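You operate a simulated robot arm through the tools that you are given. There is no shell and no other tool. Be economical: measure what you need, move in short steps, check, and stop when the job is done.

You run a simulated robot arm. Do the job below in one go: nothing can be reset, and whatever is moved stays where it is left.

JOB
Open the vise, fit the blue cover from the drawer and grip the gold tube from the blue rack.
Fine: the cover goes on the bare jaw; shut the drawer; pointer at GOOD; no jaw marks on the tube; swivel and other tubes stay as they are.
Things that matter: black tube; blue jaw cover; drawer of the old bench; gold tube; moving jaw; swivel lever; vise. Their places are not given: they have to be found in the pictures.

The check looks at the end state, three seconds after you hand in, the way a careful person would. Anything else that was tipped, shoved, dropped, spilled or broken makes it a failure. Lids that push on must go on centred and level and be pressed home; caps that screw on are set level and turned clockwise until they are tight.

ROBOT AND FRAMES
A 6-joint arm with a two-finger parallel gripper, fixed in place. Base frame: the origin is at the foot of the arm, x ahead of it, y to its left, z up. Lengths are in mm, angles in degrees, forces in N, time in s.
With the tool pointing down near the work surface it reaches from about 280 to 680 mm from the base axis. Its first joint turns from -166.0 to 166.0 degrees. Payload 4.1 kg.
The tool frame sits at the grasp point between the pads (the TCP): z along the fingers, y along the line on which they close. The tips reach 23 mm beyond it. Largest opening 94 mm; finger width 38, thickness 10; the body of the gripper, 54 by 96 mm, starts 39 mm behind the TCP.
Orientation is that of the tool frame in the base frame, as a unit quaternion [w, x, y, z]. With the fingers straight down and closing along the base's y, the tool's x points along the base's -x, its y along +y and its z along -z.

CONTROLS
- The arm moves only by the tool jog_arm. Its argument "rows" is a list of rows, each a list of 3 entries, a list of its own where there are three numbers: the turn, a rotation vector about the tool's x, y, z in units of 180 degrees (1.0 is 180 degrees), then the shift along the tool's x, y, z in units of 100 mm (1.0 is 100 mm), then the gripper command, from -1 (shut) to 1 (fully open), values between in proportion. In form: [[[wx, wy, wz], [x, y, z], grip], ...]. A call has 1 to 12 rows; each row is the pose to reach, as a shift and turn from the pose commanded when the call began, along the tool's axes at that moment. A call with a number of a shift or a turn outside -1 to 1 is refused whole. A row lasts 0.2 s, in which the tool goes at most 50 mm and 8.6 degrees; a call with a longer step from one row to the next is refused whole, and so is a gripper value outside its range. Where a pose cannot be reached the arm comes as near as it can. A force on the tool above 90 N (or 10 N above the force at the start of the call, whichever is more), or a blocked arm, ends the call early, and 0.2 s more pass. The fingers move at their own pace (about 45 mm/s each) and stop on an object; they squeeze with about 21 N. The grip force told is the motor's: it shows also when the fingers shut on nothing. Time passes only in rows, and 0.2 s behind the last, so rows that repeat a pose let the fingers close. The reply holds the time, the measured pose of the TCP, the force on the tool along the base axes, the opening and the grip force, in the units named above and with some noise, with the torque about the TCP (base axes, N m) and any sound that the robot's microphone picked up, and new pictures: "show" is both (left out), scene, wrist or none.
- Cameras (640 x 400 px; columns grow to the right, rows downward): "scene" is fixed at [397.9, 501.1, 1640.5]; the picture's right is [-0.90, 0.44, 0.00], its down [0.39, 0.79, -0.46] and it looks along [-0.21, -0.41, -0.89] (base axes); focal length 225 px, centre (320, 200). "wrist" rides on the gripper at [86, 16, -74] in the tool frame; the picture's right is [-0.18, 0.98, 0.00], its down [-0.58, -0.11, -0.81] and it looks along [-0.79, -0.15, 0.59] (tool axes); focal length 243 px, centre (320, 200).
- slide_trunk(by): slides the trunk up (or, below 0, down) by that many mm; the arm rides with it, the base frame stays. It gives what a move gives, with no picture.
- pixel_to_xyz(camera, pixels): for up to 12 pixels [column, row] of the newest picture of that camera ("zoom" is the newest enlarged one), the place [x, y, z] in the base frame of the surface seen there, good to about 3 mm. No time passes.
- zoom(camera, box): a new picture of the part [left, top, right, bottom] of that camera's present view, enlarged. No time passes.
- job_done(): hands the job in; it is judged then, once.

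Go step by step. Measure first, check grasps and placings, and put right what went wrong. The budget is 80 turns and 200 pictures, counting those below and the enlarged ones. Unless the task says otherwise, let go and move clear before handing in, and close with one line.

The tools are called after "Call:" as a command line: name --argument value ..., lists and objects as JSON in quotes. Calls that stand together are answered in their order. jog_arm: Moves the arm, as the interface text tells. Its arguments: {"type":"object","properties":{"rows":{"type":"array","items":{"type":"array"}},"show":{"type":"string","enum":["both","scene","wrist","none"]}},"required":["rows"]} The other tools are called the same way: slide_trunk (by) slides the trunk up or down; pixel_to_xyz (camera, pixels) gives the place of the surface under pixels of a picture; zoom (camera, box) takes an enlarged picture of a part of a camera's view; job_done () hands the job in.

At the start:

```text
time_s: 0.0
ee_pos: [106.2, 278.0, 1333.7]
orientation: [0.0, 0.0, 1.0, 0.0]
ft_force: [-0.2, -0.2, 0.0]
ft_torque: [-0.01, -0.01, 0.01]
opening: 94.1
grasp_force: 0.0
trunk travel left (down, up): [-475.0, 115.0]
```

scene: 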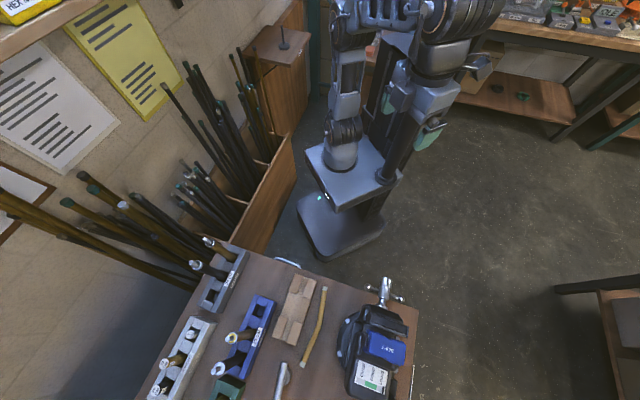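
wrist: 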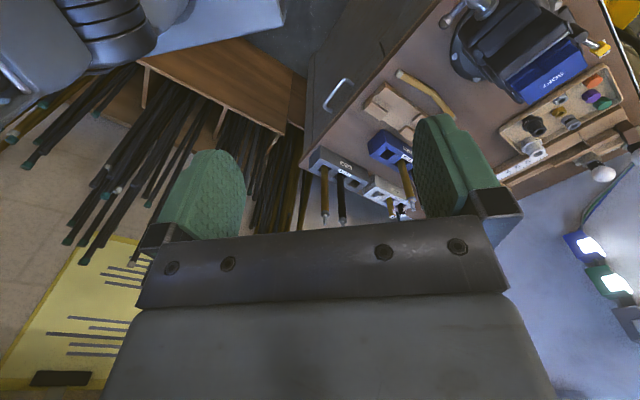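

The scene picture shows the bench at the bottom (vise near 375,345; racks near 180-260,340; drawer handle near 288,263). I'll zoom in and measure.

Call:
zoom --camera "scene" --box '[320, 260, 440, 400]'

Call:
zoom --camera "scene" --box '[140, 230, 340, 400]'

Call:
zoom --camera "wrist" --box '[300, 0, 640, 220]'

Call:
pixel_to_xyz --camera "scene" --pixels '[[288, 263], [370, 320], [385, 350], [370, 375], [385, 290], [255, 310], [230, 338], [217, 370], [207, 242], [195, 265], [310, 360], [400, 315]]'

```text
2.86 times, centred on (380, 330) of scene
```

zoom: 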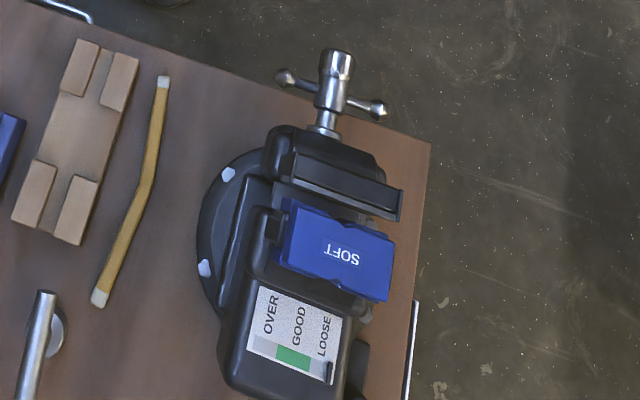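

```text
2.35 times, centred on (240, 315) of scene
```

zoom: 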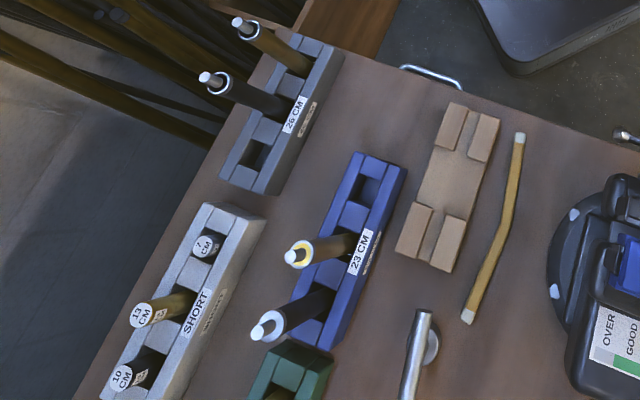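

```text
1.82 times, centred on (470, 110) of wrist
```

zoom: 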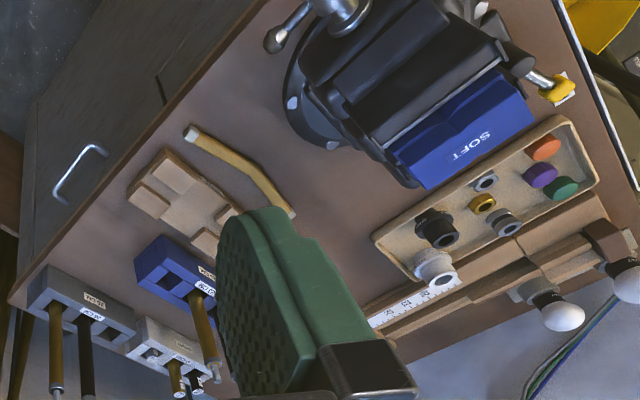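

```text
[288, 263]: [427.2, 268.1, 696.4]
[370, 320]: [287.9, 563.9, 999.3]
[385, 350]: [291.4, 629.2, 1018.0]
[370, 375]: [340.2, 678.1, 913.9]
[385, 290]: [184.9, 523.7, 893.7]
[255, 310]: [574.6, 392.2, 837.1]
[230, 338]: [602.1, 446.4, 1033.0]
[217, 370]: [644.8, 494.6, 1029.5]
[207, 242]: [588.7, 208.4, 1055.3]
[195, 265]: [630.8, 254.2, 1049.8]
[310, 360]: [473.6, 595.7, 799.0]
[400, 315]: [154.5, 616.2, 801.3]
```

The bench top is near z≈800 and the vise is near (290,620). I'll measure more of the vise and bench edges before moving the arm.

Call:
pixel_to_xyz --camera "scene" --pixels '[[260, 253], [340, 283], [414, 308], [411, 370], [276, 261], [299, 267], [325, 290], [312, 360], [290, 340], [300, 300], [350, 280], [250, 360]]'

Call:
zoom --camera "scene" --box '[330, 270, 420, 330]'

Call:
pixel_to_xyz --camera "zoom" --pixels '[[366, 100], [228, 110], [485, 175], [330, 190], [310, 240], [420, 290], [520, 330], [370, 270], [480, 320], [330, 330], [480, 400], [250, 330]]'

Call:
zoom --camera "scene" --box '[330, 325, 420, 400]'

```text
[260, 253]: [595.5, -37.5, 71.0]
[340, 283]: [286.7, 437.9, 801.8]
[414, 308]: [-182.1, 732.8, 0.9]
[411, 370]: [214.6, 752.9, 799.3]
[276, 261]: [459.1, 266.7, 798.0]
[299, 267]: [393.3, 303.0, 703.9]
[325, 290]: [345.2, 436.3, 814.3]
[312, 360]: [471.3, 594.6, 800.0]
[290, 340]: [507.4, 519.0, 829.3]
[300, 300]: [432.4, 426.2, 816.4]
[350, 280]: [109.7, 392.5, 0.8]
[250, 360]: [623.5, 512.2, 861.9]
```

```text
6.67 times, centred on (375, 300) of scene
```

zoom: 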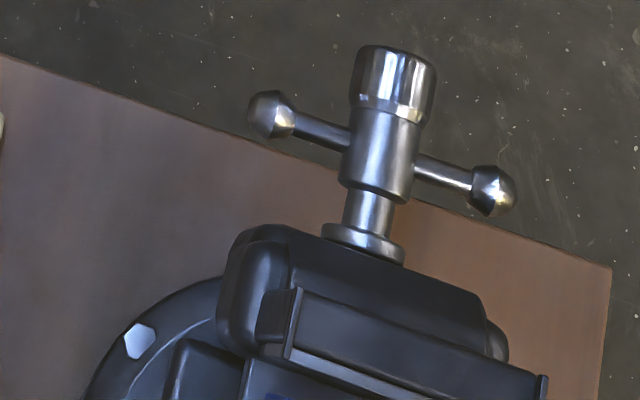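

```text
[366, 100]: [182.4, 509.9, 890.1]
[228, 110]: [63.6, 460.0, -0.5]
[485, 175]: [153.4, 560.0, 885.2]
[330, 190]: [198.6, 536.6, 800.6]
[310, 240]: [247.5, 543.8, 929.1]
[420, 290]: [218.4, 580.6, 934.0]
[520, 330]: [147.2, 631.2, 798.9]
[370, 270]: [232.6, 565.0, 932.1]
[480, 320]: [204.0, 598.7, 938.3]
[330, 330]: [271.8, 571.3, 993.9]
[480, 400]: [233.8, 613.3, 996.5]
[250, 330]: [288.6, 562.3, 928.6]
```

```text
5.33 times, centred on (375, 362) of scene
```

zoom: 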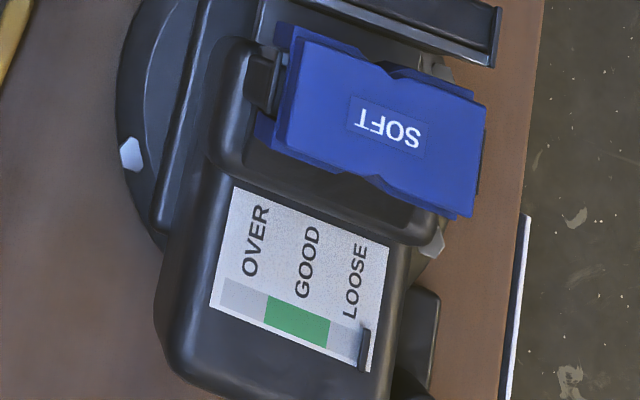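

The bench front runs along (-0.71,0.71), and the vise screw axis along (0.71,0.71) with the bare black jaw on the handle side. I'll turn the tool to face the vise and move toward it for a wrist view.

Call:
jog_arm --rows '[[[0, 0, -0.042], [-0.1, 0.16, 0.05], -1], [[0, 0, -0.084], [-0.3, 0.32, 0.1], -1], [[0, 0, -0.126], [-0.45, 0.48, 0.15], -1], [[0, 0, -0.168], [-0.6, 0.64, 0.2], -1], [[0, 0, -0.21], [-0.8, 0.8, 0.3], -1], [[0, 0, -0.25], [-0.98, 1.0, 0.4], -1], [[0, 0, -0.25], [-0.98, 1.0, 0.4], -1]]' --show "wrist"

```text
time_s: 1.6
ee_pos: [204.6, 378.1, 1293.9]
orientation: [0.0, -0.384, 0.923, 0.0]
ft_force: [0.0, -0.1, 0.1]
ft_torque: [0.02, -0.02, -0.01]
opening: 0.0
grasp_force: 21.3
trunk travel left (down, up): [-475.0, 115.0]
```

wrist: 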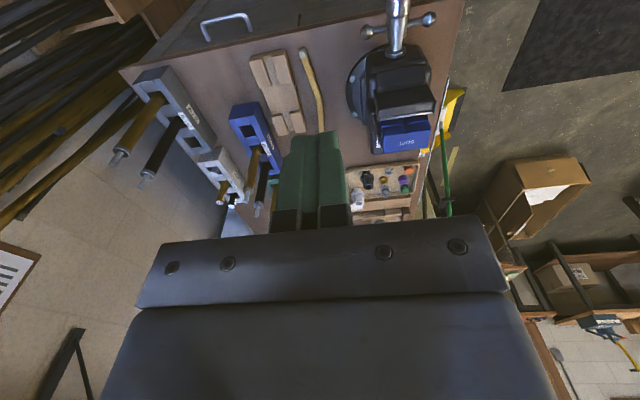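

The orientation is now aligned with the bench axes (tool x = -u, y = +v). Moving over the vise for a close look.

Call:
jog_arm --rows '[[[0, 0, 0], [-0.25, 0.25, 0.2], -1], [[0, 0, 0], [-0.5, 0.5, 0.4], -1], [[0, 0, 0], [-0.75, 0.75, 0.6], -1], [[0, 0, 0], [-0.9, 1.0, 0.7], -1], [[0, 0, 0], [-0.9, 1.0, 0.7], -1]]' --show "both"

Call:
zoom --camera "wrist" --box '[170, 0, 490, 200]'

```text
time_s: 2.8
ee_pos: [197.3, 512.9, 1225.1]
orientation: [0.001, -0.383, 0.924, 0.0]
ft_force: [-0.7, 0.4, -0.3]
ft_torque: [-0.02, -0.02, 0.0]
opening: 0.0
grasp_force: 20.7
trunk travel left (down, up): [-475.0, 115.0]
```

scene: 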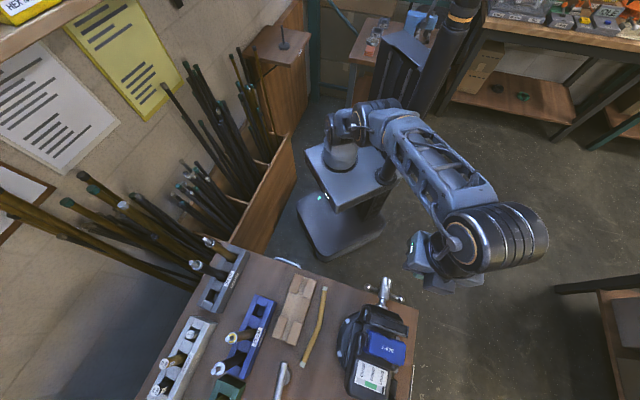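
wrist: 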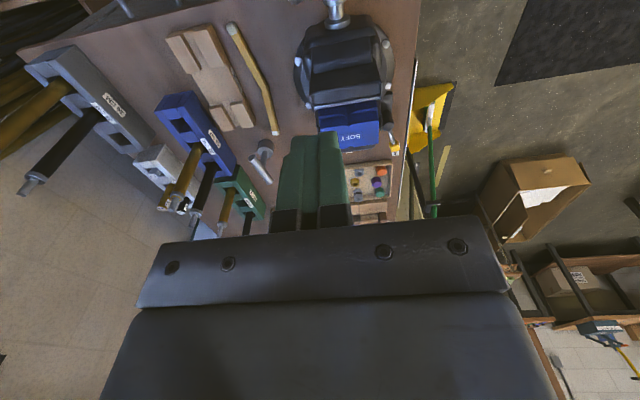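

```text
2.00 times, centred on (330, 100) of wrist
```

zoom: 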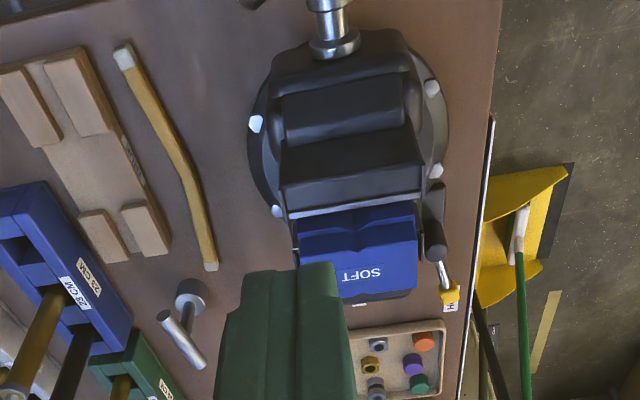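

The vise is clearly visible (wrist 340,80); the swivel lever with a yellow tip sits at its far +v side. I'll measure jaw and handle points in detail.

Call:
zoom --camera "wrist" --box '[280, 0, 420, 170]'

Call:
pixel_to_xyz --camera "wrist" --pixels '[[336, 5], [336, 25], [336, 45], [340, 60], [342, 80], [342, 95], [342, 104], [345, 110], [348, 125], [350, 145], [312, 98], [380, 94]]'

Call:
zoom --camera "scene" --box '[350, 295, 420, 345]'

Call:
pixel_to_xyz --camera "zoom" --pixels '[[200, 130], [430, 240], [200, 180], [420, 255], [180, 230], [400, 300], [150, 250], [330, 200], [320, 215], [310, 240], [280, 300], [180, 290]]'

```text
2.35 times, centred on (350, 85) of wrist
```

zoom: 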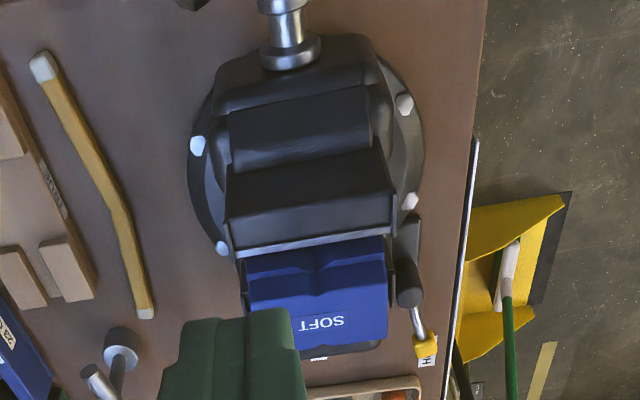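

```text
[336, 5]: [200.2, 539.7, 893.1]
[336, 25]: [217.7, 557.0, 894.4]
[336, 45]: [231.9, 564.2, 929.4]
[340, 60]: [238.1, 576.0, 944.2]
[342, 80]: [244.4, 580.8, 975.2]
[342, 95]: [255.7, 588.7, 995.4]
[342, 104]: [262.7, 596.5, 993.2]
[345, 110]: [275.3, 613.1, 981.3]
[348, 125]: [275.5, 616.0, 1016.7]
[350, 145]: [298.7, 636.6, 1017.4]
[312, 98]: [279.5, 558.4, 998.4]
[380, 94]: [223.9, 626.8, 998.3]
```

```text
8.00 times, centred on (385, 320) of scene
```

zoom: 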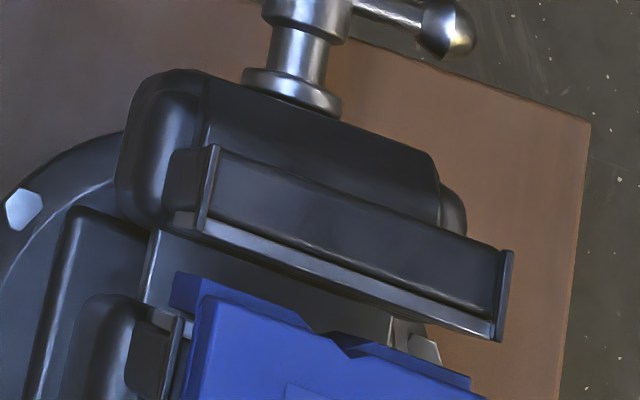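

```text
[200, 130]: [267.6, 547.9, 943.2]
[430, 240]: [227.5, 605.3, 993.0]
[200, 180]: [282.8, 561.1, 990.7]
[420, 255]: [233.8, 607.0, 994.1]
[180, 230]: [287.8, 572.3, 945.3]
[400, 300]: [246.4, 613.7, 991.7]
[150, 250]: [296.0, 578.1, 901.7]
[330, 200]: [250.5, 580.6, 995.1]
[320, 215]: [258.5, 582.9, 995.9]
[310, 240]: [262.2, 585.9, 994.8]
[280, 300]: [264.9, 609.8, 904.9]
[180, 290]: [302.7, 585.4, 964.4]
```

The gap is about 20 mm (moving jaw face u≈608, z top≈997; blue cover front u≈630), and the screw head lies at u≈489, v≈232, z≈890. I'll tilt the tool to point along +u so I can grip the screw hub from the front.

Call:
jog_arm --rows '[[[0, -0.045, 0], [0.1, 0, 0], -1], [[0, -0.09, 0], [0.2, 0, 0], -1], [[0, -0.135, 0], [0.3, 0, 0], -1], [[0, -0.18, 0], [0.45, 0, 0], -1], [[0, -0.225, 0], [0.6, 0, 0], -1], [[0, -0.27, 0], [0.7, 0, 0.1], -1], [[0, -0.315, 0], [0.8, 0, 0.2], -1], [[0, -0.36, 0], [0.9, 0, 0.3], -1], [[0, -0.405, 0], [1, 0, 0.4], -1], [[0, -0.45, 0], [1, 0, 0.5], -1], [[0, -0.49, 0], [1, 0.08, 0.6], -1], [[0, -0.5, 0], [1, 0.08, 0.7], -1]]' --show "both"

```text
time_s: 5.4
ee_pos: [120.0, 447.5, 1153.2]
orientation: [0.654, -0.27, 0.653, 0.27]
ft_force: [0.2, -0.5, -0.4]
ft_torque: [0.0, 0.03, -0.01]
opening: 0.0
grasp_force: 20.6
trunk travel left (down, up): [-475.0, 115.0]
```

scene: 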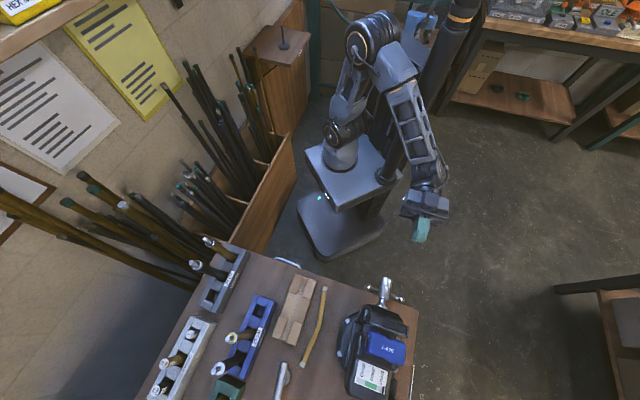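
wrist: 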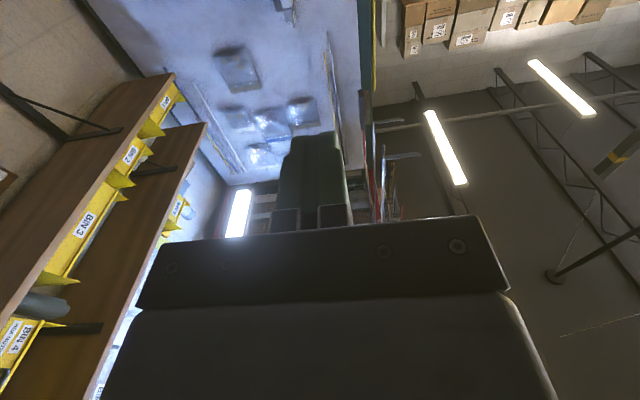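

The tool now points along +u. I'll roll it about its axis toward camera-up while descending in free space in front of the bench.

Call:
jog_arm --rows '[[[0, 0, 0.045], [0.1, 0, 0], -1], [[0, 0, 0.09], [0.2, 0, 0], -1], [[0, 0, 0.135], [0.3, 0, 0], -1], [[0, 0, 0.18], [0.4, 0, 0], -1], [[0, 0, 0.225], [0.5, 0, 0], -1], [[0, 0, 0.27], [0.6, 0, 0], -1], [[0, 0, 0.315], [0.7, 0, 0], -1], [[0, 0, 0.36], [0.8, 0, 0], -1], [[0, 0, 0.405], [0.9, 0, 0], -1], [[0, 0, 0.45], [1, 0, 0], -1], [[0, 0, 0.49], [1, 0, 0], -1], [[0, 0, 0.5], [1, 0, 0], -1]]' --show "none"

Call:
jog_arm --rows '[[[0, 0, 0.045], [0, -0.1, 0], 0], [[0, 0, 0.09], [0, -0.2, 0], 1], [[0, 0, 0.135], [0, -0.3, 0], 1], [[0, 0, 0.18], [0, -0.4, 0], 1], [[0, 0, 0.225], [0, -0.5, 0], 1], [[0, 0, 0.27], [0, -0.6, 0], 1], [[0, 0, 0.315], [0, -0.7, 0], 1], [[0, 0, 0.36], [0, -0.8, 0], 1], [[0, 0, 0.405], [0, -0.9, 0], 1], [[0, 0, 0.45], [0, -1.0, 0], 1], [[0, 0, 0.49], [0, -1.0, 0], 1], [[0, 0, 0.5], [0, -1, 0], 1]]' --show "both"

```text
time_s: 8.0
ee_pos: [173.3, 458.1, 1355.5]
orientation: [0.273, 0.254, 0.706, 0.602]
ft_force: [0.1, 1.2, 0.3]
ft_torque: [0.0, -0.01, 0.0]
opening: 0.0
grasp_force: 20.7
out of reach, approached as far as the arm can: row 4, 5, 6, 7, 8, 9, 10, 11, 12
trunk travel left (down, up): [-475.0, 115.0]
```

```text
time_s: 10.6
ee_pos: [172.6, 444.9, 1253.4]
orientation: [-0.23, 0.678, 0.32, 0.62]
ft_force: [0.3, 0.1, -0.2]
ft_torque: [0.03, 0.02, 0.02]
opening: 94.1
grasp_force: 0.1
out of reach, approached as far as the arm can: row 1, 2, 3, 4, 5, 6, 7, 8, 9, 10
trunk travel left (down, up): [-475.0, 115.0]
```

scene: 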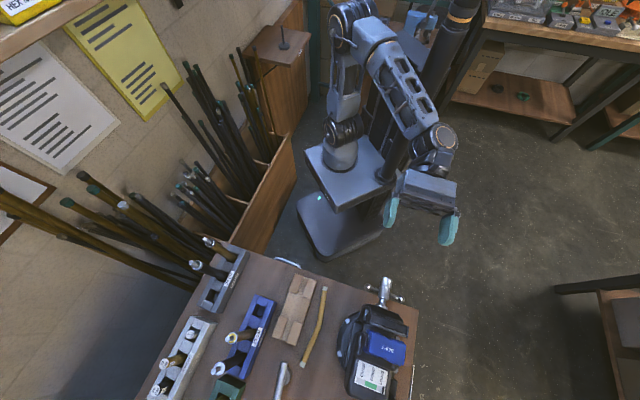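
wrist: 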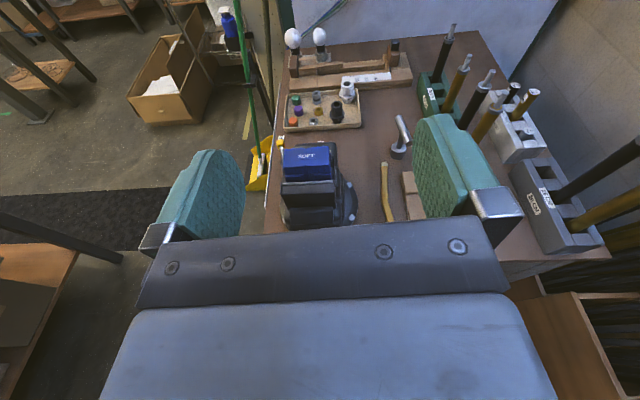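

The tool is now camera-up, pointing along +u, but too high for the arm's range. I'll lower the trunk.

Call:
slide_trunk --by -250

```text
time_s: 13.2
ee_pos: [170.6, 443.7, 1005.6]
orientation: [-0.231, 0.679, 0.32, 0.619]
ft_force: [0.4, 0.5, -1.0]
ft_torque: [-0.01, 0.03, -0.01]
opening: 94.1
grasp_force: 0.2
trunk travel left (down, up): [-225.0, 365.0]
```

Trunk lowered; TCP at z≈1006. I'll correct the small roll/tilt error and come down in front of the screw head.

Call:
jog_arm --rows '[[[-0.002, 0.02, 0.013], [-0.3, -0.16, -0.07], 1], [[-0.005, 0.04, 0.027], [-0.6, -0.33, -0.14], 1], [[-0.005, 0.04, 0.027], [-0.9, -0.49, -0.2], 1], [[-0.005, 0.04, 0.027], [-0.9, -0.49, -0.2], 1]]' --show "both"

```text
time_s: 14.2
ee_pos: [118.9, 450.7, 913.7]
orientation: [-0.273, 0.653, 0.272, 0.652]
ft_force: [0.3, -0.2, -0.1]
ft_torque: [0.05, 0.0, -0.01]
opening: 94.1
grasp_force: 0.1
trunk travel left (down, up): [-225.0, 365.0]
```

scene: 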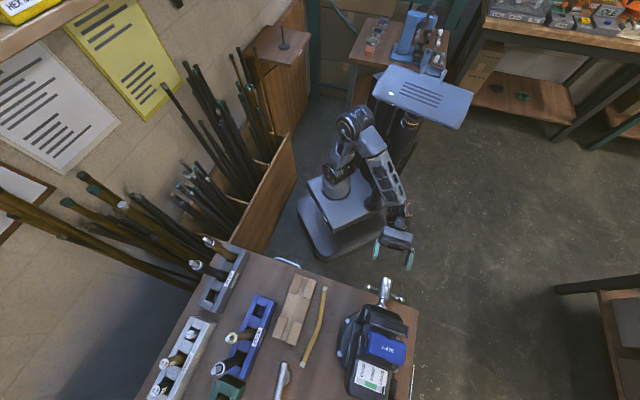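
wrist: 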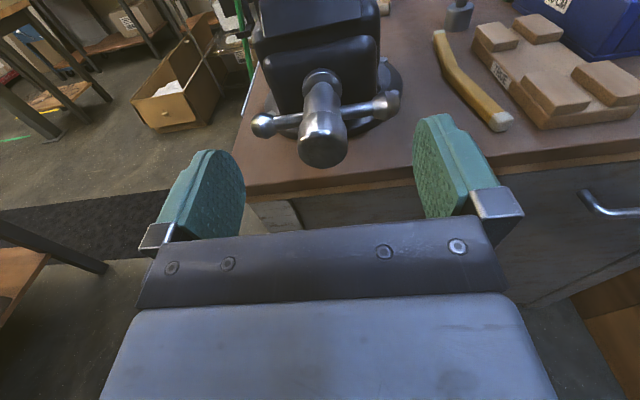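

The wrist view shows the screw head (322,140) and T-bar (265,122 to 393,105). Measuring them.

Call:
pixel_to_xyz --camera "wrist" --pixels '[[322, 155], [322, 138], [322, 125], [321, 105], [264, 124], [388, 104], [320, 82], [303, 148], [342, 145], [315, 20], [600, 200], [285, 121]]'

Call:
zoom --camera "wrist" --box '[230, 0, 430, 180]'

```text
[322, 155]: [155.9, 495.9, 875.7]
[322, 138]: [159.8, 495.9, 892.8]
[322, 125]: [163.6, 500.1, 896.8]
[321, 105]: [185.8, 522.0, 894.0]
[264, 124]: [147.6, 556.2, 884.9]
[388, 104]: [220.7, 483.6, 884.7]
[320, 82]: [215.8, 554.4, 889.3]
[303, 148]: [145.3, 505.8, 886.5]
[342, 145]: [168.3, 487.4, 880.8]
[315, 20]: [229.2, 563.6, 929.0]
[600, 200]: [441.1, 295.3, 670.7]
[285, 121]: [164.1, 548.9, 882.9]
```

```text
2.22 times, centred on (330, 90) of wrist
```

zoom: 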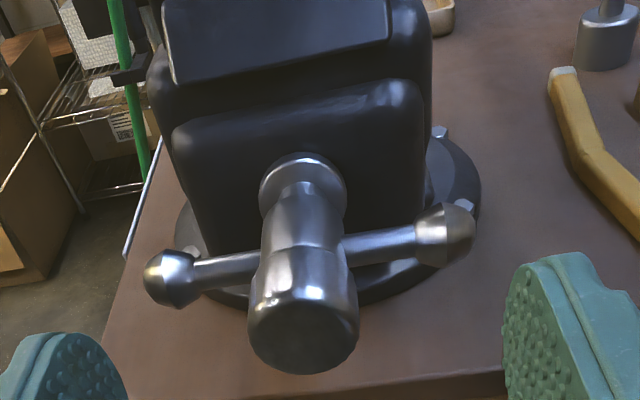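

The head centre is at about v≈238.5, z≈880, front u≈461, with the T-bar at u≈498. Rather than re-gripping, I'll close the fingers and crank the bar counter-clockwise by orbiting it. First I move in above the hub.

Call:
jog_arm --rows '[[[0, 0, 0], [0.07, -0.04, 0], -1], [[0, 0, 0], [0.07, -0.04, 0], -1], [[0, 0, 0], [0.07, -0.04, 0], -1], [[0, 0, 0], [0.07, -0.04, 0], -1], [[0, 0, 0], [0.07, -0.04, 0.0], -1], [[0, 0, 0], [0.07, -0.04, 0.2], -1], [[0, 0, 0], [0.07, -0.04, 0.5], -1], [[0, 0, 0], [0.07, -0.04, 0.8], -1], [[0, 0, 0], [0.07, -0.04, 0.8], -1]]' --show "wrist"

```text
time_s: 16.2
ee_pos: [173.1, 510.7, 921.0]
orientation: [-0.273, 0.653, 0.272, 0.652]
ft_force: [-0.3, 0.4, 0.1]
ft_torque: [0.0, -0.02, 0.0]
opening: 0.0
grasp_force: 21.1
trunk travel left (down, up): [-225.0, 365.0]
```

wrist: 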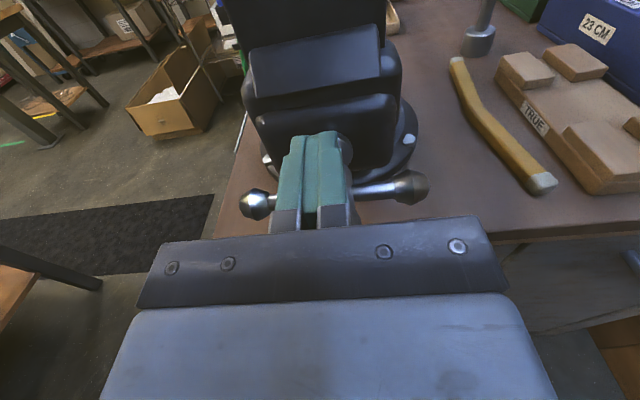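

In position above the hub. I'll push the left bar end down (CCW) part of a turn and check.

Call:
jog_arm --rows '[[[0, 0, 0], [-0.055, -0.205, 0], -1], [[0, 0, 0], [-0.13, -0.3, 0], -1], [[0, 0, 0], [-0.205, -0.355, 0], -1], [[0, 0, 0], [-0.304, -0.396, 0], -1], [[0, 0, 0], [-0.41, -0.41, 0], -1], [[0, 0, 0], [-0.516, -0.396, 0], -1], [[0, 0, 0], [-0.615, -0.355, 0], -1]]' --show "wrist"

```text
time_s: 17.8
ee_pos: [147.6, 533.9, 860.8]
orientation: [-0.272, 0.653, 0.27, 0.653]
ft_force: [-0.6, -3.8, 6.4]
ft_torque: [-0.03, -0.09, -0.04]
opening: 0.0
grasp_force: 20.7
trunk travel left (down, up): [-225.0, 365.0]
```

wrist: 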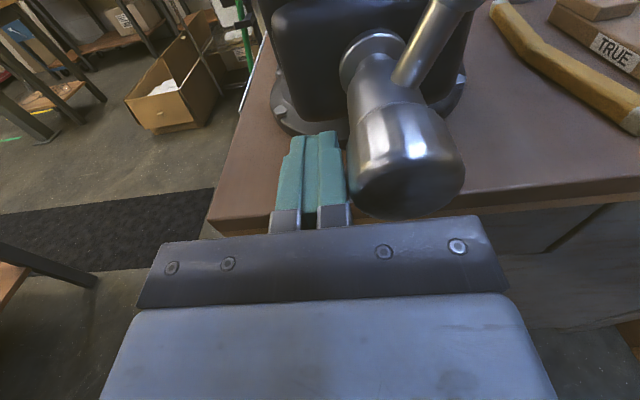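

The bar turns with only ~7 N. One full revolution now, then check how far the jaw moves.

Call:
jog_arm --rows '[[[0, 0, 0], [-0.15, 0.15, 0], -1], [[0, 0, 0], [-0.205, 0.355, 0], -1], [[0, 0, 0], [-0.15, 0.56, 0], -1], [[0, 0, 0], [0, 0.71, 0], -1], [[0, 0, 0], [0.205, 0.765, 0], -1], [[0, 0, 0], [0.41, 0.71, 0], -1], [[0, 0, 0], [0.56, 0.56, 0], -1], [[0, 0, 0], [0.615, 0.355, 0], -1], [[0, 0, 0], [0.56, 0.15, 0], -1], [[0, 0, 0], [0.41, 0, 0], -1], [[0, 0, 0], [0.205, -0.055, 0], -1], [[0, 0, 0], [0, 0, 0], -1]]' --show "both"

Call:
zoom --camera "scene" --box '[320, 270, 440, 400]'

Call:
pixel_to_xyz --camera "zoom" --pixels '[[330, 155], [340, 175], [365, 200], [350, 225]]'

```text
time_s: 20.0
ee_pos: [144.1, 535.5, 926.5]
orientation: [-0.286, 0.637, 0.26, 0.667]
ft_force: [-7.7, -3.7, 33.2]
ft_torque: [-2.04, 0.52, -0.41]
opening: 0.0
grasp_force: 20.9
trunk travel left (down, up): [-225.0, 365.0]
stopped in row 11: the force on the tool passed its limit (the readings are from after the stop); the commanded pose is now the measured one
```

scene: 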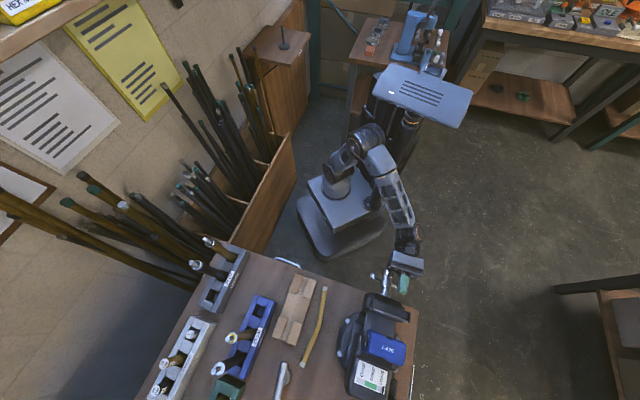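
wrist: 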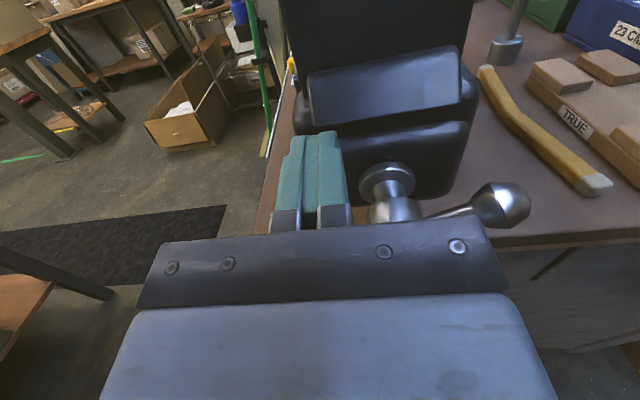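

```text
3.08 times, centred on (380, 335) of scene
```

zoom: 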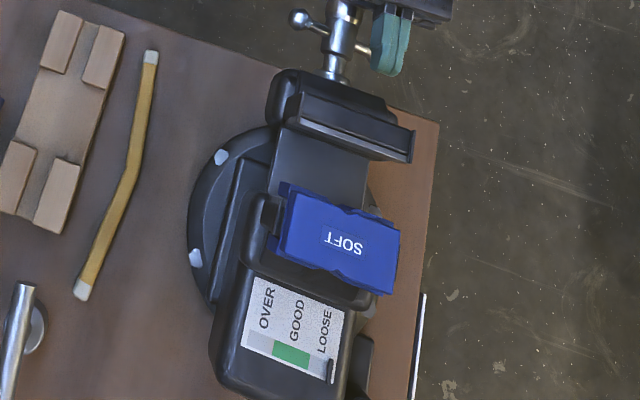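

```text
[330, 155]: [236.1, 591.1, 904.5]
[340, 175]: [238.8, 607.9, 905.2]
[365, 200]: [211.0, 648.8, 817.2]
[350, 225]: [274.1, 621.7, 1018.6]
```

Large pitch: the jaw has opened a lot in under a turn, and the head approached my gripper body. I'll back off and measure the gap.

Call:
jog_arm --rows '[[[0, 0, 0], [0.0, -0.05, -0.15], -1], [[0, 0, 0], [0, -0.05, -0.5], -1], [[0, 0, 0], [0, -0.05, -0.9], -1], [[0, 0, 0], [0, -0.05, -0.9], -1]]' --show "both"

Call:
zoom --camera "scene" --box '[340, 270, 430, 350]'

Call:
pixel_to_xyz --camera "zoom" --pixels '[[270, 100], [250, 165], [400, 215], [260, 185], [330, 220], [310, 200], [290, 340], [310, 310], [350, 330], [400, 330], [270, 290], [300, 260]]'

```text
time_s: 21.0
ee_pos: [77.4, 475.9, 914.6]
orientation: [-0.281, 0.642, 0.264, 0.663]
ft_force: [-0.7, 0.4, -0.3]
ft_torque: [0.01, -0.01, -0.01]
opening: 0.3
grasp_force: 21.2
trunk travel left (down, up): [-225.0, 365.0]
```

scene: 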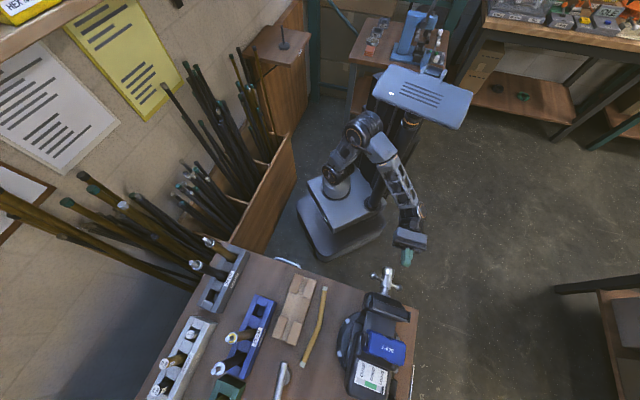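
wrist: 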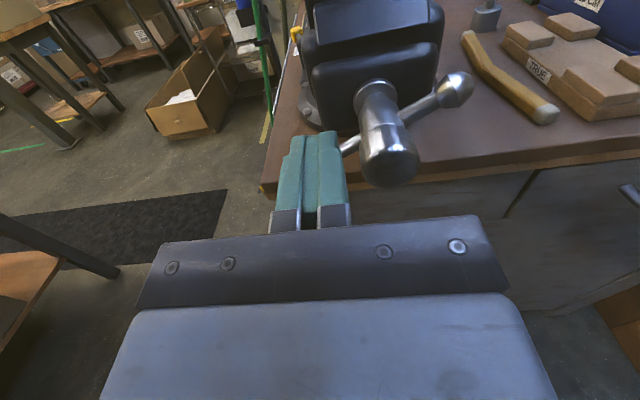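

```text
5.00 times, centred on (385, 310) of scene
```

zoom: 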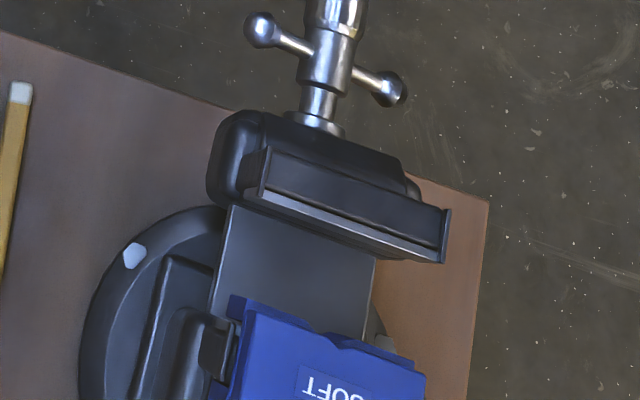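

```text
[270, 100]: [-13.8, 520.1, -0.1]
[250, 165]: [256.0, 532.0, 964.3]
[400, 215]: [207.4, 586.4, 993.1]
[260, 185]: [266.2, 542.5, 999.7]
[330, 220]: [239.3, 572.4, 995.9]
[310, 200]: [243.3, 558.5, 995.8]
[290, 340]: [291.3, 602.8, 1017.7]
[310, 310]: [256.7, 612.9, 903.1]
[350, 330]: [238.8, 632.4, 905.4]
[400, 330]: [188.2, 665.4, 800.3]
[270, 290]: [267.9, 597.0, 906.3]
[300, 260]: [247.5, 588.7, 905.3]
```

The gap is now ~56 mm (moving jaw edge u≈574, blue cover face u≈631), enough for now. Next the drawer: lower the trunk, roll the tool so it closes vertically, and travel to the handle (u≈492, v≈-88, z≈700).

Call:
slide_trunk --by -200

Call:
jog_arm --rows '[[[0, 0, -0.045], [0, 0.1, -0.05], 0], [[0, 0, -0.09], [0, 0.2, -0.05], 0.5], [[0, 0, -0.135], [0, 0.3, -0.05], 0.5], [[0, 0, -0.18], [0, 0.4, -0.05], 0.5], [[0, 0, -0.225], [0, 0.5, -0.05], 0.5], [[0, 0, -0.27], [0, 0.6, -0.05], 0.5], [[0, 0, -0.315], [0, 0.7, -0.05], 0.5], [[0, 0, -0.36], [0, 0.8, -0.05], 0.5], [[0, 0, -0.405], [0, 0.9, -0.05], 0.5], [[0, 0, -0.45], [0, 1, -0.05], 0.5], [[0, 0, -0.49], [0, 1, -0.05], 0.5], [[0, 0, -0.5], [0, 1, -0.05], 0.5]]' --show "none"

Call:
jog_arm --rows '[[[0, 0, 0], [-0.25, 0, 0], 0.5], [[0, 0, 0], [-0.5, 0, 0], 0.5], [[0, 0, 0], [-0.75, 0, 0], 0.5], [[0, 0, 0], [-1.0, 0, 0], 0.5], [[0, 0, 0], [-1.0, 0, 0], 0.5]]' --show "both"

```text
time_s: 23.2
ee_pos: [78.0, 476.8, 715.4]
orientation: [-0.281, 0.642, 0.263, 0.663]
ft_force: [0.0, 0.3, 1.3]
ft_torque: [0.04, -0.02, -0.01]
opening: 0.0
grasp_force: 20.4
trunk travel left (down, up): [-25.0, 565.0]
```

```text
time_s: 25.8
ee_pos: [146.6, 401.4, 713.0]
orientation: [0.27, 0.267, 0.64, 0.668]
ft_force: [-0.2, -0.8, -0.5]
ft_torque: [-0.03, 0.02, 0.03]
opening: 70.4
grasp_force: 0.2
trunk travel left (down, up): [-25.0, 565.0]
```

```text
time_s: 27.0
ee_pos: [220.3, 349.0, 722.3]
orientation: [0.27, 0.267, 0.64, 0.668]
ft_force: [-0.1, -0.1, -0.2]
ft_torque: [-0.01, 0.02, -0.01]
opening: 70.4
grasp_force: 0.0
out of reach, approached as far as the arm can: row 3, 4, 5
trunk travel left (down, up): [-25.0, 565.0]
```

scene: 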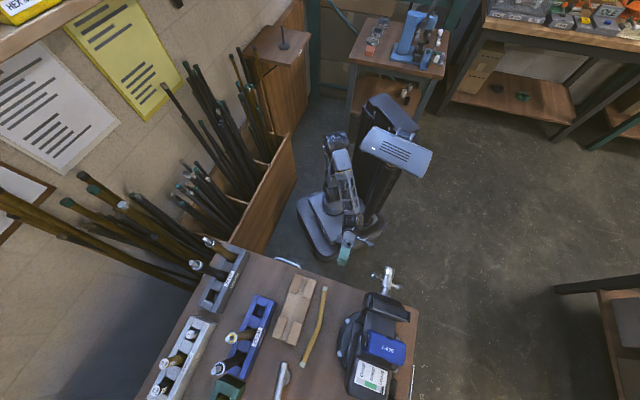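
wrist: 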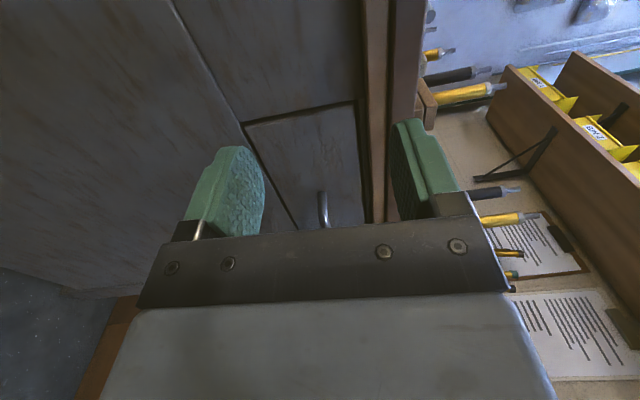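

The horizontal tool gets too close to the base there. I'll switch to tool-down with closing along u (camera on the +v side), so a finger can hook behind the handle from above.

Call:
jog_arm --rows '[[[0.045, 0, 0], [0, 0.2, 0], 0.5], [[0.09, 0, 0], [0, 0.4, 0], 1], [[0.135, 0, 0], [0, 0.6, 0], 1], [[0.18, 0, 0], [0, 0.7, 0], 1], [[0.225, 0, 0], [-0.1, 0.8, 0], 1], [[0.27, 0, 0], [-0.25, 0.8, 0], 1], [[0.315, 0, 0], [-0.4, 0.8, 0], 1], [[0.36, 0, 0], [-0.55, 0.8, 0], 1], [[0.405, 0, 0], [-0.7, 0.8, 0], 1], [[0.45, 0, 0], [-0.85, 0.8, 0], 1], [[0.49, 0, 0], [-1.0, 0.8, 0], 1], [[0.5, 0, 0], [-1.0, 0.8, 0], 1]]' --show "both"

```text
time_s: 29.6
ee_pos: [277.6, 285.2, 807.2]
orientation: [0.14, 0.379, 0.915, -0.001]
ft_force: [-0.9, 0.2, 0.5]
ft_torque: [-0.01, 0.02, 0.01]
opening: 93.9
grasp_force: 0.2
out of reach, approached as far as the arm can: row 7, 8, 9, 10, 11, 12
trunk travel left (down, up): [-25.0, 565.0]
```

scene: 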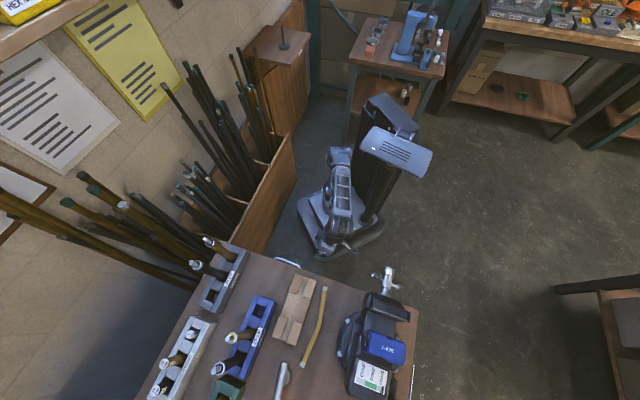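
wrist: 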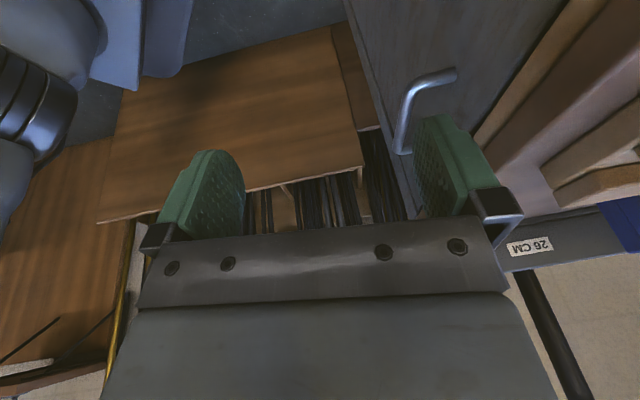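

The handle is visible at (420,100). I'll measure it and the bench edge, and raise the trunk for tool-down reach.

Call:
pixel_to_xyz --camera "wrist" --pixels '[[405, 115], [400, 140], [415, 88], [435, 78], [452, 74], [405, 152], [440, 110], [480, 140], [520, 110], [500, 60], [560, 20], [425, 82]]'

Call:
zoom --camera "wrist" --box '[360, 30, 560, 200]'

Call:
slide_trunk --by 200

```text
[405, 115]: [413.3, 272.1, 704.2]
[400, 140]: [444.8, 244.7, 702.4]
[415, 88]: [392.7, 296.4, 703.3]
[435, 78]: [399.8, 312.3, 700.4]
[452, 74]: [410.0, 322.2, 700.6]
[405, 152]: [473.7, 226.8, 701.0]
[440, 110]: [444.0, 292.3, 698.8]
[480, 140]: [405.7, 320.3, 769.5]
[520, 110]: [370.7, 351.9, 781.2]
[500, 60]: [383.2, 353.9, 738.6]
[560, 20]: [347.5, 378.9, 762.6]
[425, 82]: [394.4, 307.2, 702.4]
```

```text
2.35 times, centred on (460, 115) of wrist
```

zoom: 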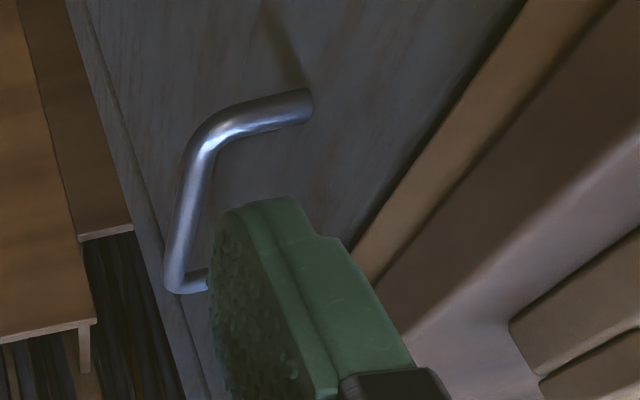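

```text
time_s: 31.8
ee_pos: [279.5, 284.2, 1006.2]
orientation: [0.141, 0.379, 0.915, -0.001]
ft_force: [1.0, 0.9, 1.0]
ft_torque: [0.02, -0.01, -0.01]
opening: 94.0
grasp_force: 0.1
trunk travel left (down, up): [-225.0, 365.0]
```

The handle bar is at u≈490, z≈699, v≈-62…-150; the drawer face is at u≈518. I'll level the tool with a 20° forward tilt so a finger can slide behind the bar, and move over.

Call:
jog_arm --rows '[[[-0.026, 0.027, 0], [-0.15, -0.02, 0.25], 1], [[-0.052, 0.054, 0], [-0.3, -0.05, 0.5], 1], [[-0.078, 0.082, 0], [-0.45, -0.08, 0.75], 1], [[-0.078, 0.082, 0], [-0.58, -0.1, 0.98], 1], [[-0.078, 0.082, 0], [-0.58, -0.1, 0.98], 1]]' --show "wrist"

```text
time_s: 33.0
ee_pos: [278.9, 274.9, 920.7]
orientation: [0.15, 0.365, 0.909, 0.137]
ft_force: [0.0, -0.4, -0.3]
ft_torque: [0.01, 0.0, 0.01]
opening: 93.9
grasp_force: 0.1
out of reach, approached as far as the arm can: row 1, 2, 3, 4, 5
trunk travel left (down, up): [-225.0, 365.0]
```

wrist: 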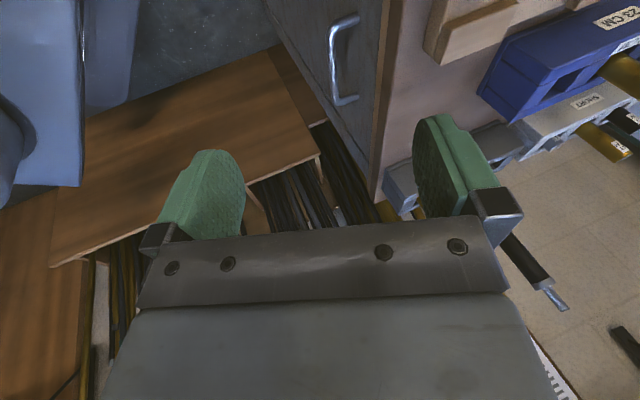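

The arm got stuck laterally at this pose; I'll try moving outward and down with the remaining small roll correction.

Call:
jog_arm --rows '[[[0, 0, 0], [-0.1, 0.02, 0.16], 1], [[0, 0.0, 0], [-0.2, 0.04, 0.33], 1], [[0, 0.02, 0], [-0.3, 0.06, 0.5], 1], [[0, 0.055, 0], [-0.4, 0.075, 0.65], 1], [[0, 0.055, 0], [-0.4, 0.075, 0.65], 1]]' --show "scene"

```text
time_s: 34.2
ee_pos: [303.1, 273.3, 881.3]
orientation: [0.151, 0.365, 0.908, 0.139]
ft_force: [0.6, -0.2, -0.4]
ft_torque: [0.02, 0.02, 0.02]
opening: 94.0
grasp_force: 0.0
out of reach, approached as far as the arm can: row 3, 4, 5
trunk travel left (down, up): [-225.0, 365.0]
```

scene: 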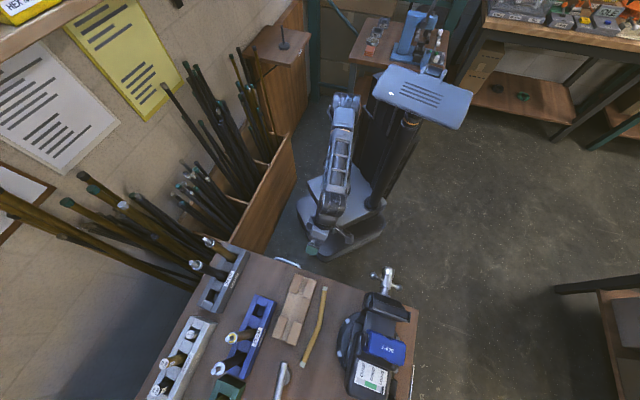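

Only the sideways tilt correction seems blocked (a wrist joint limit). I'll try translating to the handle without it, keeping this orientation.

Call:
jog_arm --rows '[[[0, 0, 0], [-0.15, 0, 0.15], 1], [[0, 0, 0], [-0.3, 0, 0.3], 1], [[0, 0, 0], [-0.5, 0, 0.4], 1], [[0, 0, 0], [-0.7, 0, 0.4], 1], [[0, 0, 0], [-0.7, 0, 0.4], 1]]' --show "scene"

Call:
zoom --camera "scene" --box '[260, 70, 440, 280]'

```text
time_s: 35.4
ee_pos: [354.1, 240.8, 846.4]
orientation: [0.168, 0.367, 0.905, 0.135]
ft_force: [-0.3, -0.2, 0.0]
ft_torque: [-0.06, -0.01, 0.01]
opening: 94.1
grasp_force: 0.1
out of reach, approached as far as the arm can: row 2, 3, 4, 5
trunk travel left (down, up): [-225.0, 365.0]
```

scene: 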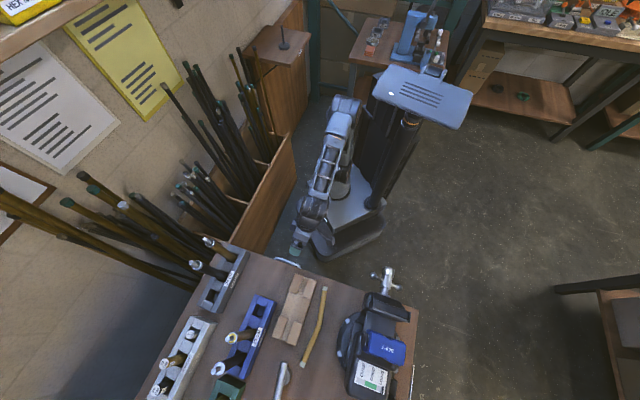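

```text
1.90 times, centred on (350, 175) of scene
```

zoom: 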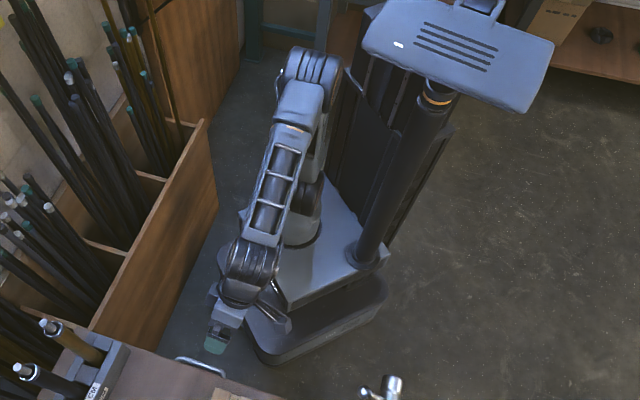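

The wrist seems to be near a roll limit on this side. I'll roll the tool by -180° about its axis (the gripper is symmetric) to use the other side of its range.

Call:
jog_arm --rows '[[[0, 0, -0.045], [0, 0, -0.1], 1], [[0, 0, -0.09], [0, 0, -0.1], 1], [[0, 0, -0.135], [0, 0, -0.1], 1], [[0, 0, -0.18], [0, 0, -0.1], 1], [[0, 0, -0.225], [0, 0, -0.1], 1], [[0, 0, -0.27], [0, 0, -0.1], 1], [[0, 0, -0.315], [0, 0, -0.1], 1], [[0, 0, -0.36], [0, 0, -0.1], 1], [[0, 0, -0.405], [0, 0, -0.1], 1], [[0, 0, -0.45], [0, 0, -0.1], 1], [[0, 0, -0.49], [0, 0, -0.1], 1], [[0, 0, -0.5], [0, 0, -0.1], 1]]' --show "none"

Call:
jog_arm --rows '[[[0, 0, -0.045], [0, 0, 0], 1], [[0, 0, -0.09], [0, 0, 0], 1], [[0, 0, -0.135], [0, 0, 0], 1], [[0, 0, -0.18], [0, 0, 0], 1], [[0, 0, -0.225], [0, 0, 0], 1], [[0, 0, -0.27], [0, 0, 0], 1], [[0, 0, -0.315], [0, 0, 0], 1], [[0, 0, -0.36], [0, 0, 0], 1], [[0, 0, -0.405], [0, 0, 0], 1], [[0, 0, -0.45], [0, 0, 0], 1], [[0, 0, -0.49], [0, 0, 0], 1], [[0, 0, -0.5], [0, 0, 0], 1]]' --show "wrist"

```text
time_s: 38.0
ee_pos: [349.7, 240.8, 851.3]
orientation: [0.214, -0.387, 0.896, -0.025]
ft_force: [0.1, 0.3, 0.0]
ft_torque: [-0.03, 0.0, 0.02]
opening: 93.9
grasp_force: 0.0
out of reach, approached as far as the arm can: row 1, 2, 3, 4, 5, 6, 7, 8, 9, 10, 11, 12
trunk travel left (down, up): [-225.0, 365.0]
```

```text
time_s: 40.6
ee_pos: [281.2, 245.4, 642.6]
orientation: [-0.168, 0.894, -0.386, 0.157]
ft_force: [-0.2, 0.2, 0.1]
ft_torque: [-0.02, 0.01, 0.02]
opening: 93.9
grasp_force: 0.2
out of reach, approached as far as the arm can: row 1, 2, 3, 4, 5, 6, 7, 8, 9, 10, 11, 12
trunk travel left (down, up): [-225.0, 365.0]
```

wrist: 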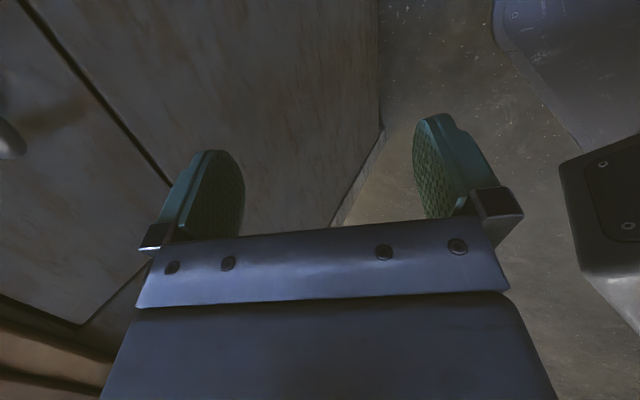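

The fallback dipped the arm to z≈642, free of contact. I'll lift straight up and check the arm's configuration.

Call:
jog_arm --rows '[[[0, 0, 0], [0.05, -0.14, -0.3], 1], [[0, 0, 0], [0.1, -0.28, -0.6], 1], [[0, 0, 0], [0.15, -0.42, -0.9], 1], [[0, 0, 0], [0.15, -0.42, -0.9], 1]]' --show "both"

Call:
zoom --camera "scene" --box '[260, 70, 440, 280]'

```text
time_s: 41.6
ee_pos: [281.2, 246.5, 643.1]
orientation: [-0.169, 0.893, -0.386, 0.157]
ft_force: [0.4, -0.4, -1.1]
ft_torque: [0.01, -0.01, 0.02]
opening: 94.1
grasp_force: 0.0
out of reach, approached as far as the arm can: row 1, 2, 3, 4
trunk travel left (down, up): [-225.0, 365.0]
```

scene: 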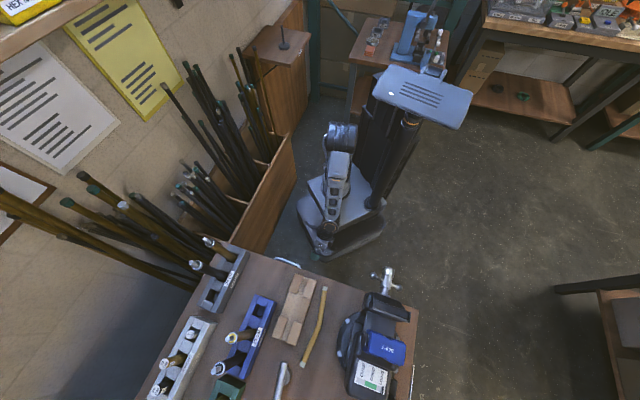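
wrist: 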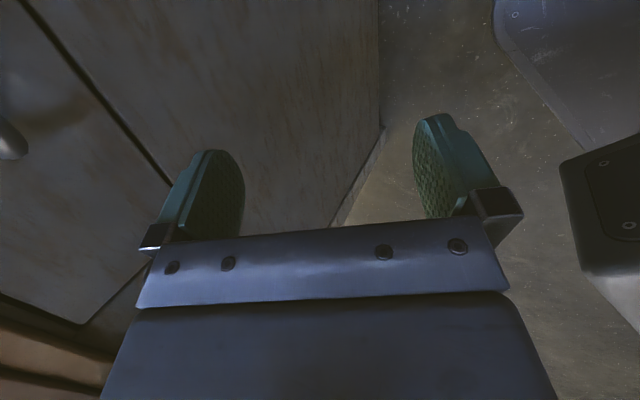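

```text
1.90 times, centred on (350, 175) of scene
```

zoom: 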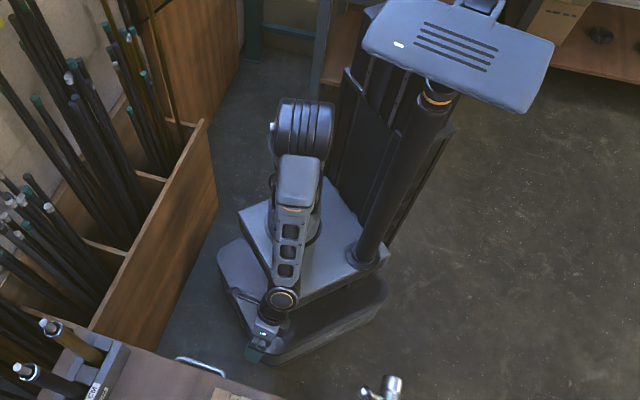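

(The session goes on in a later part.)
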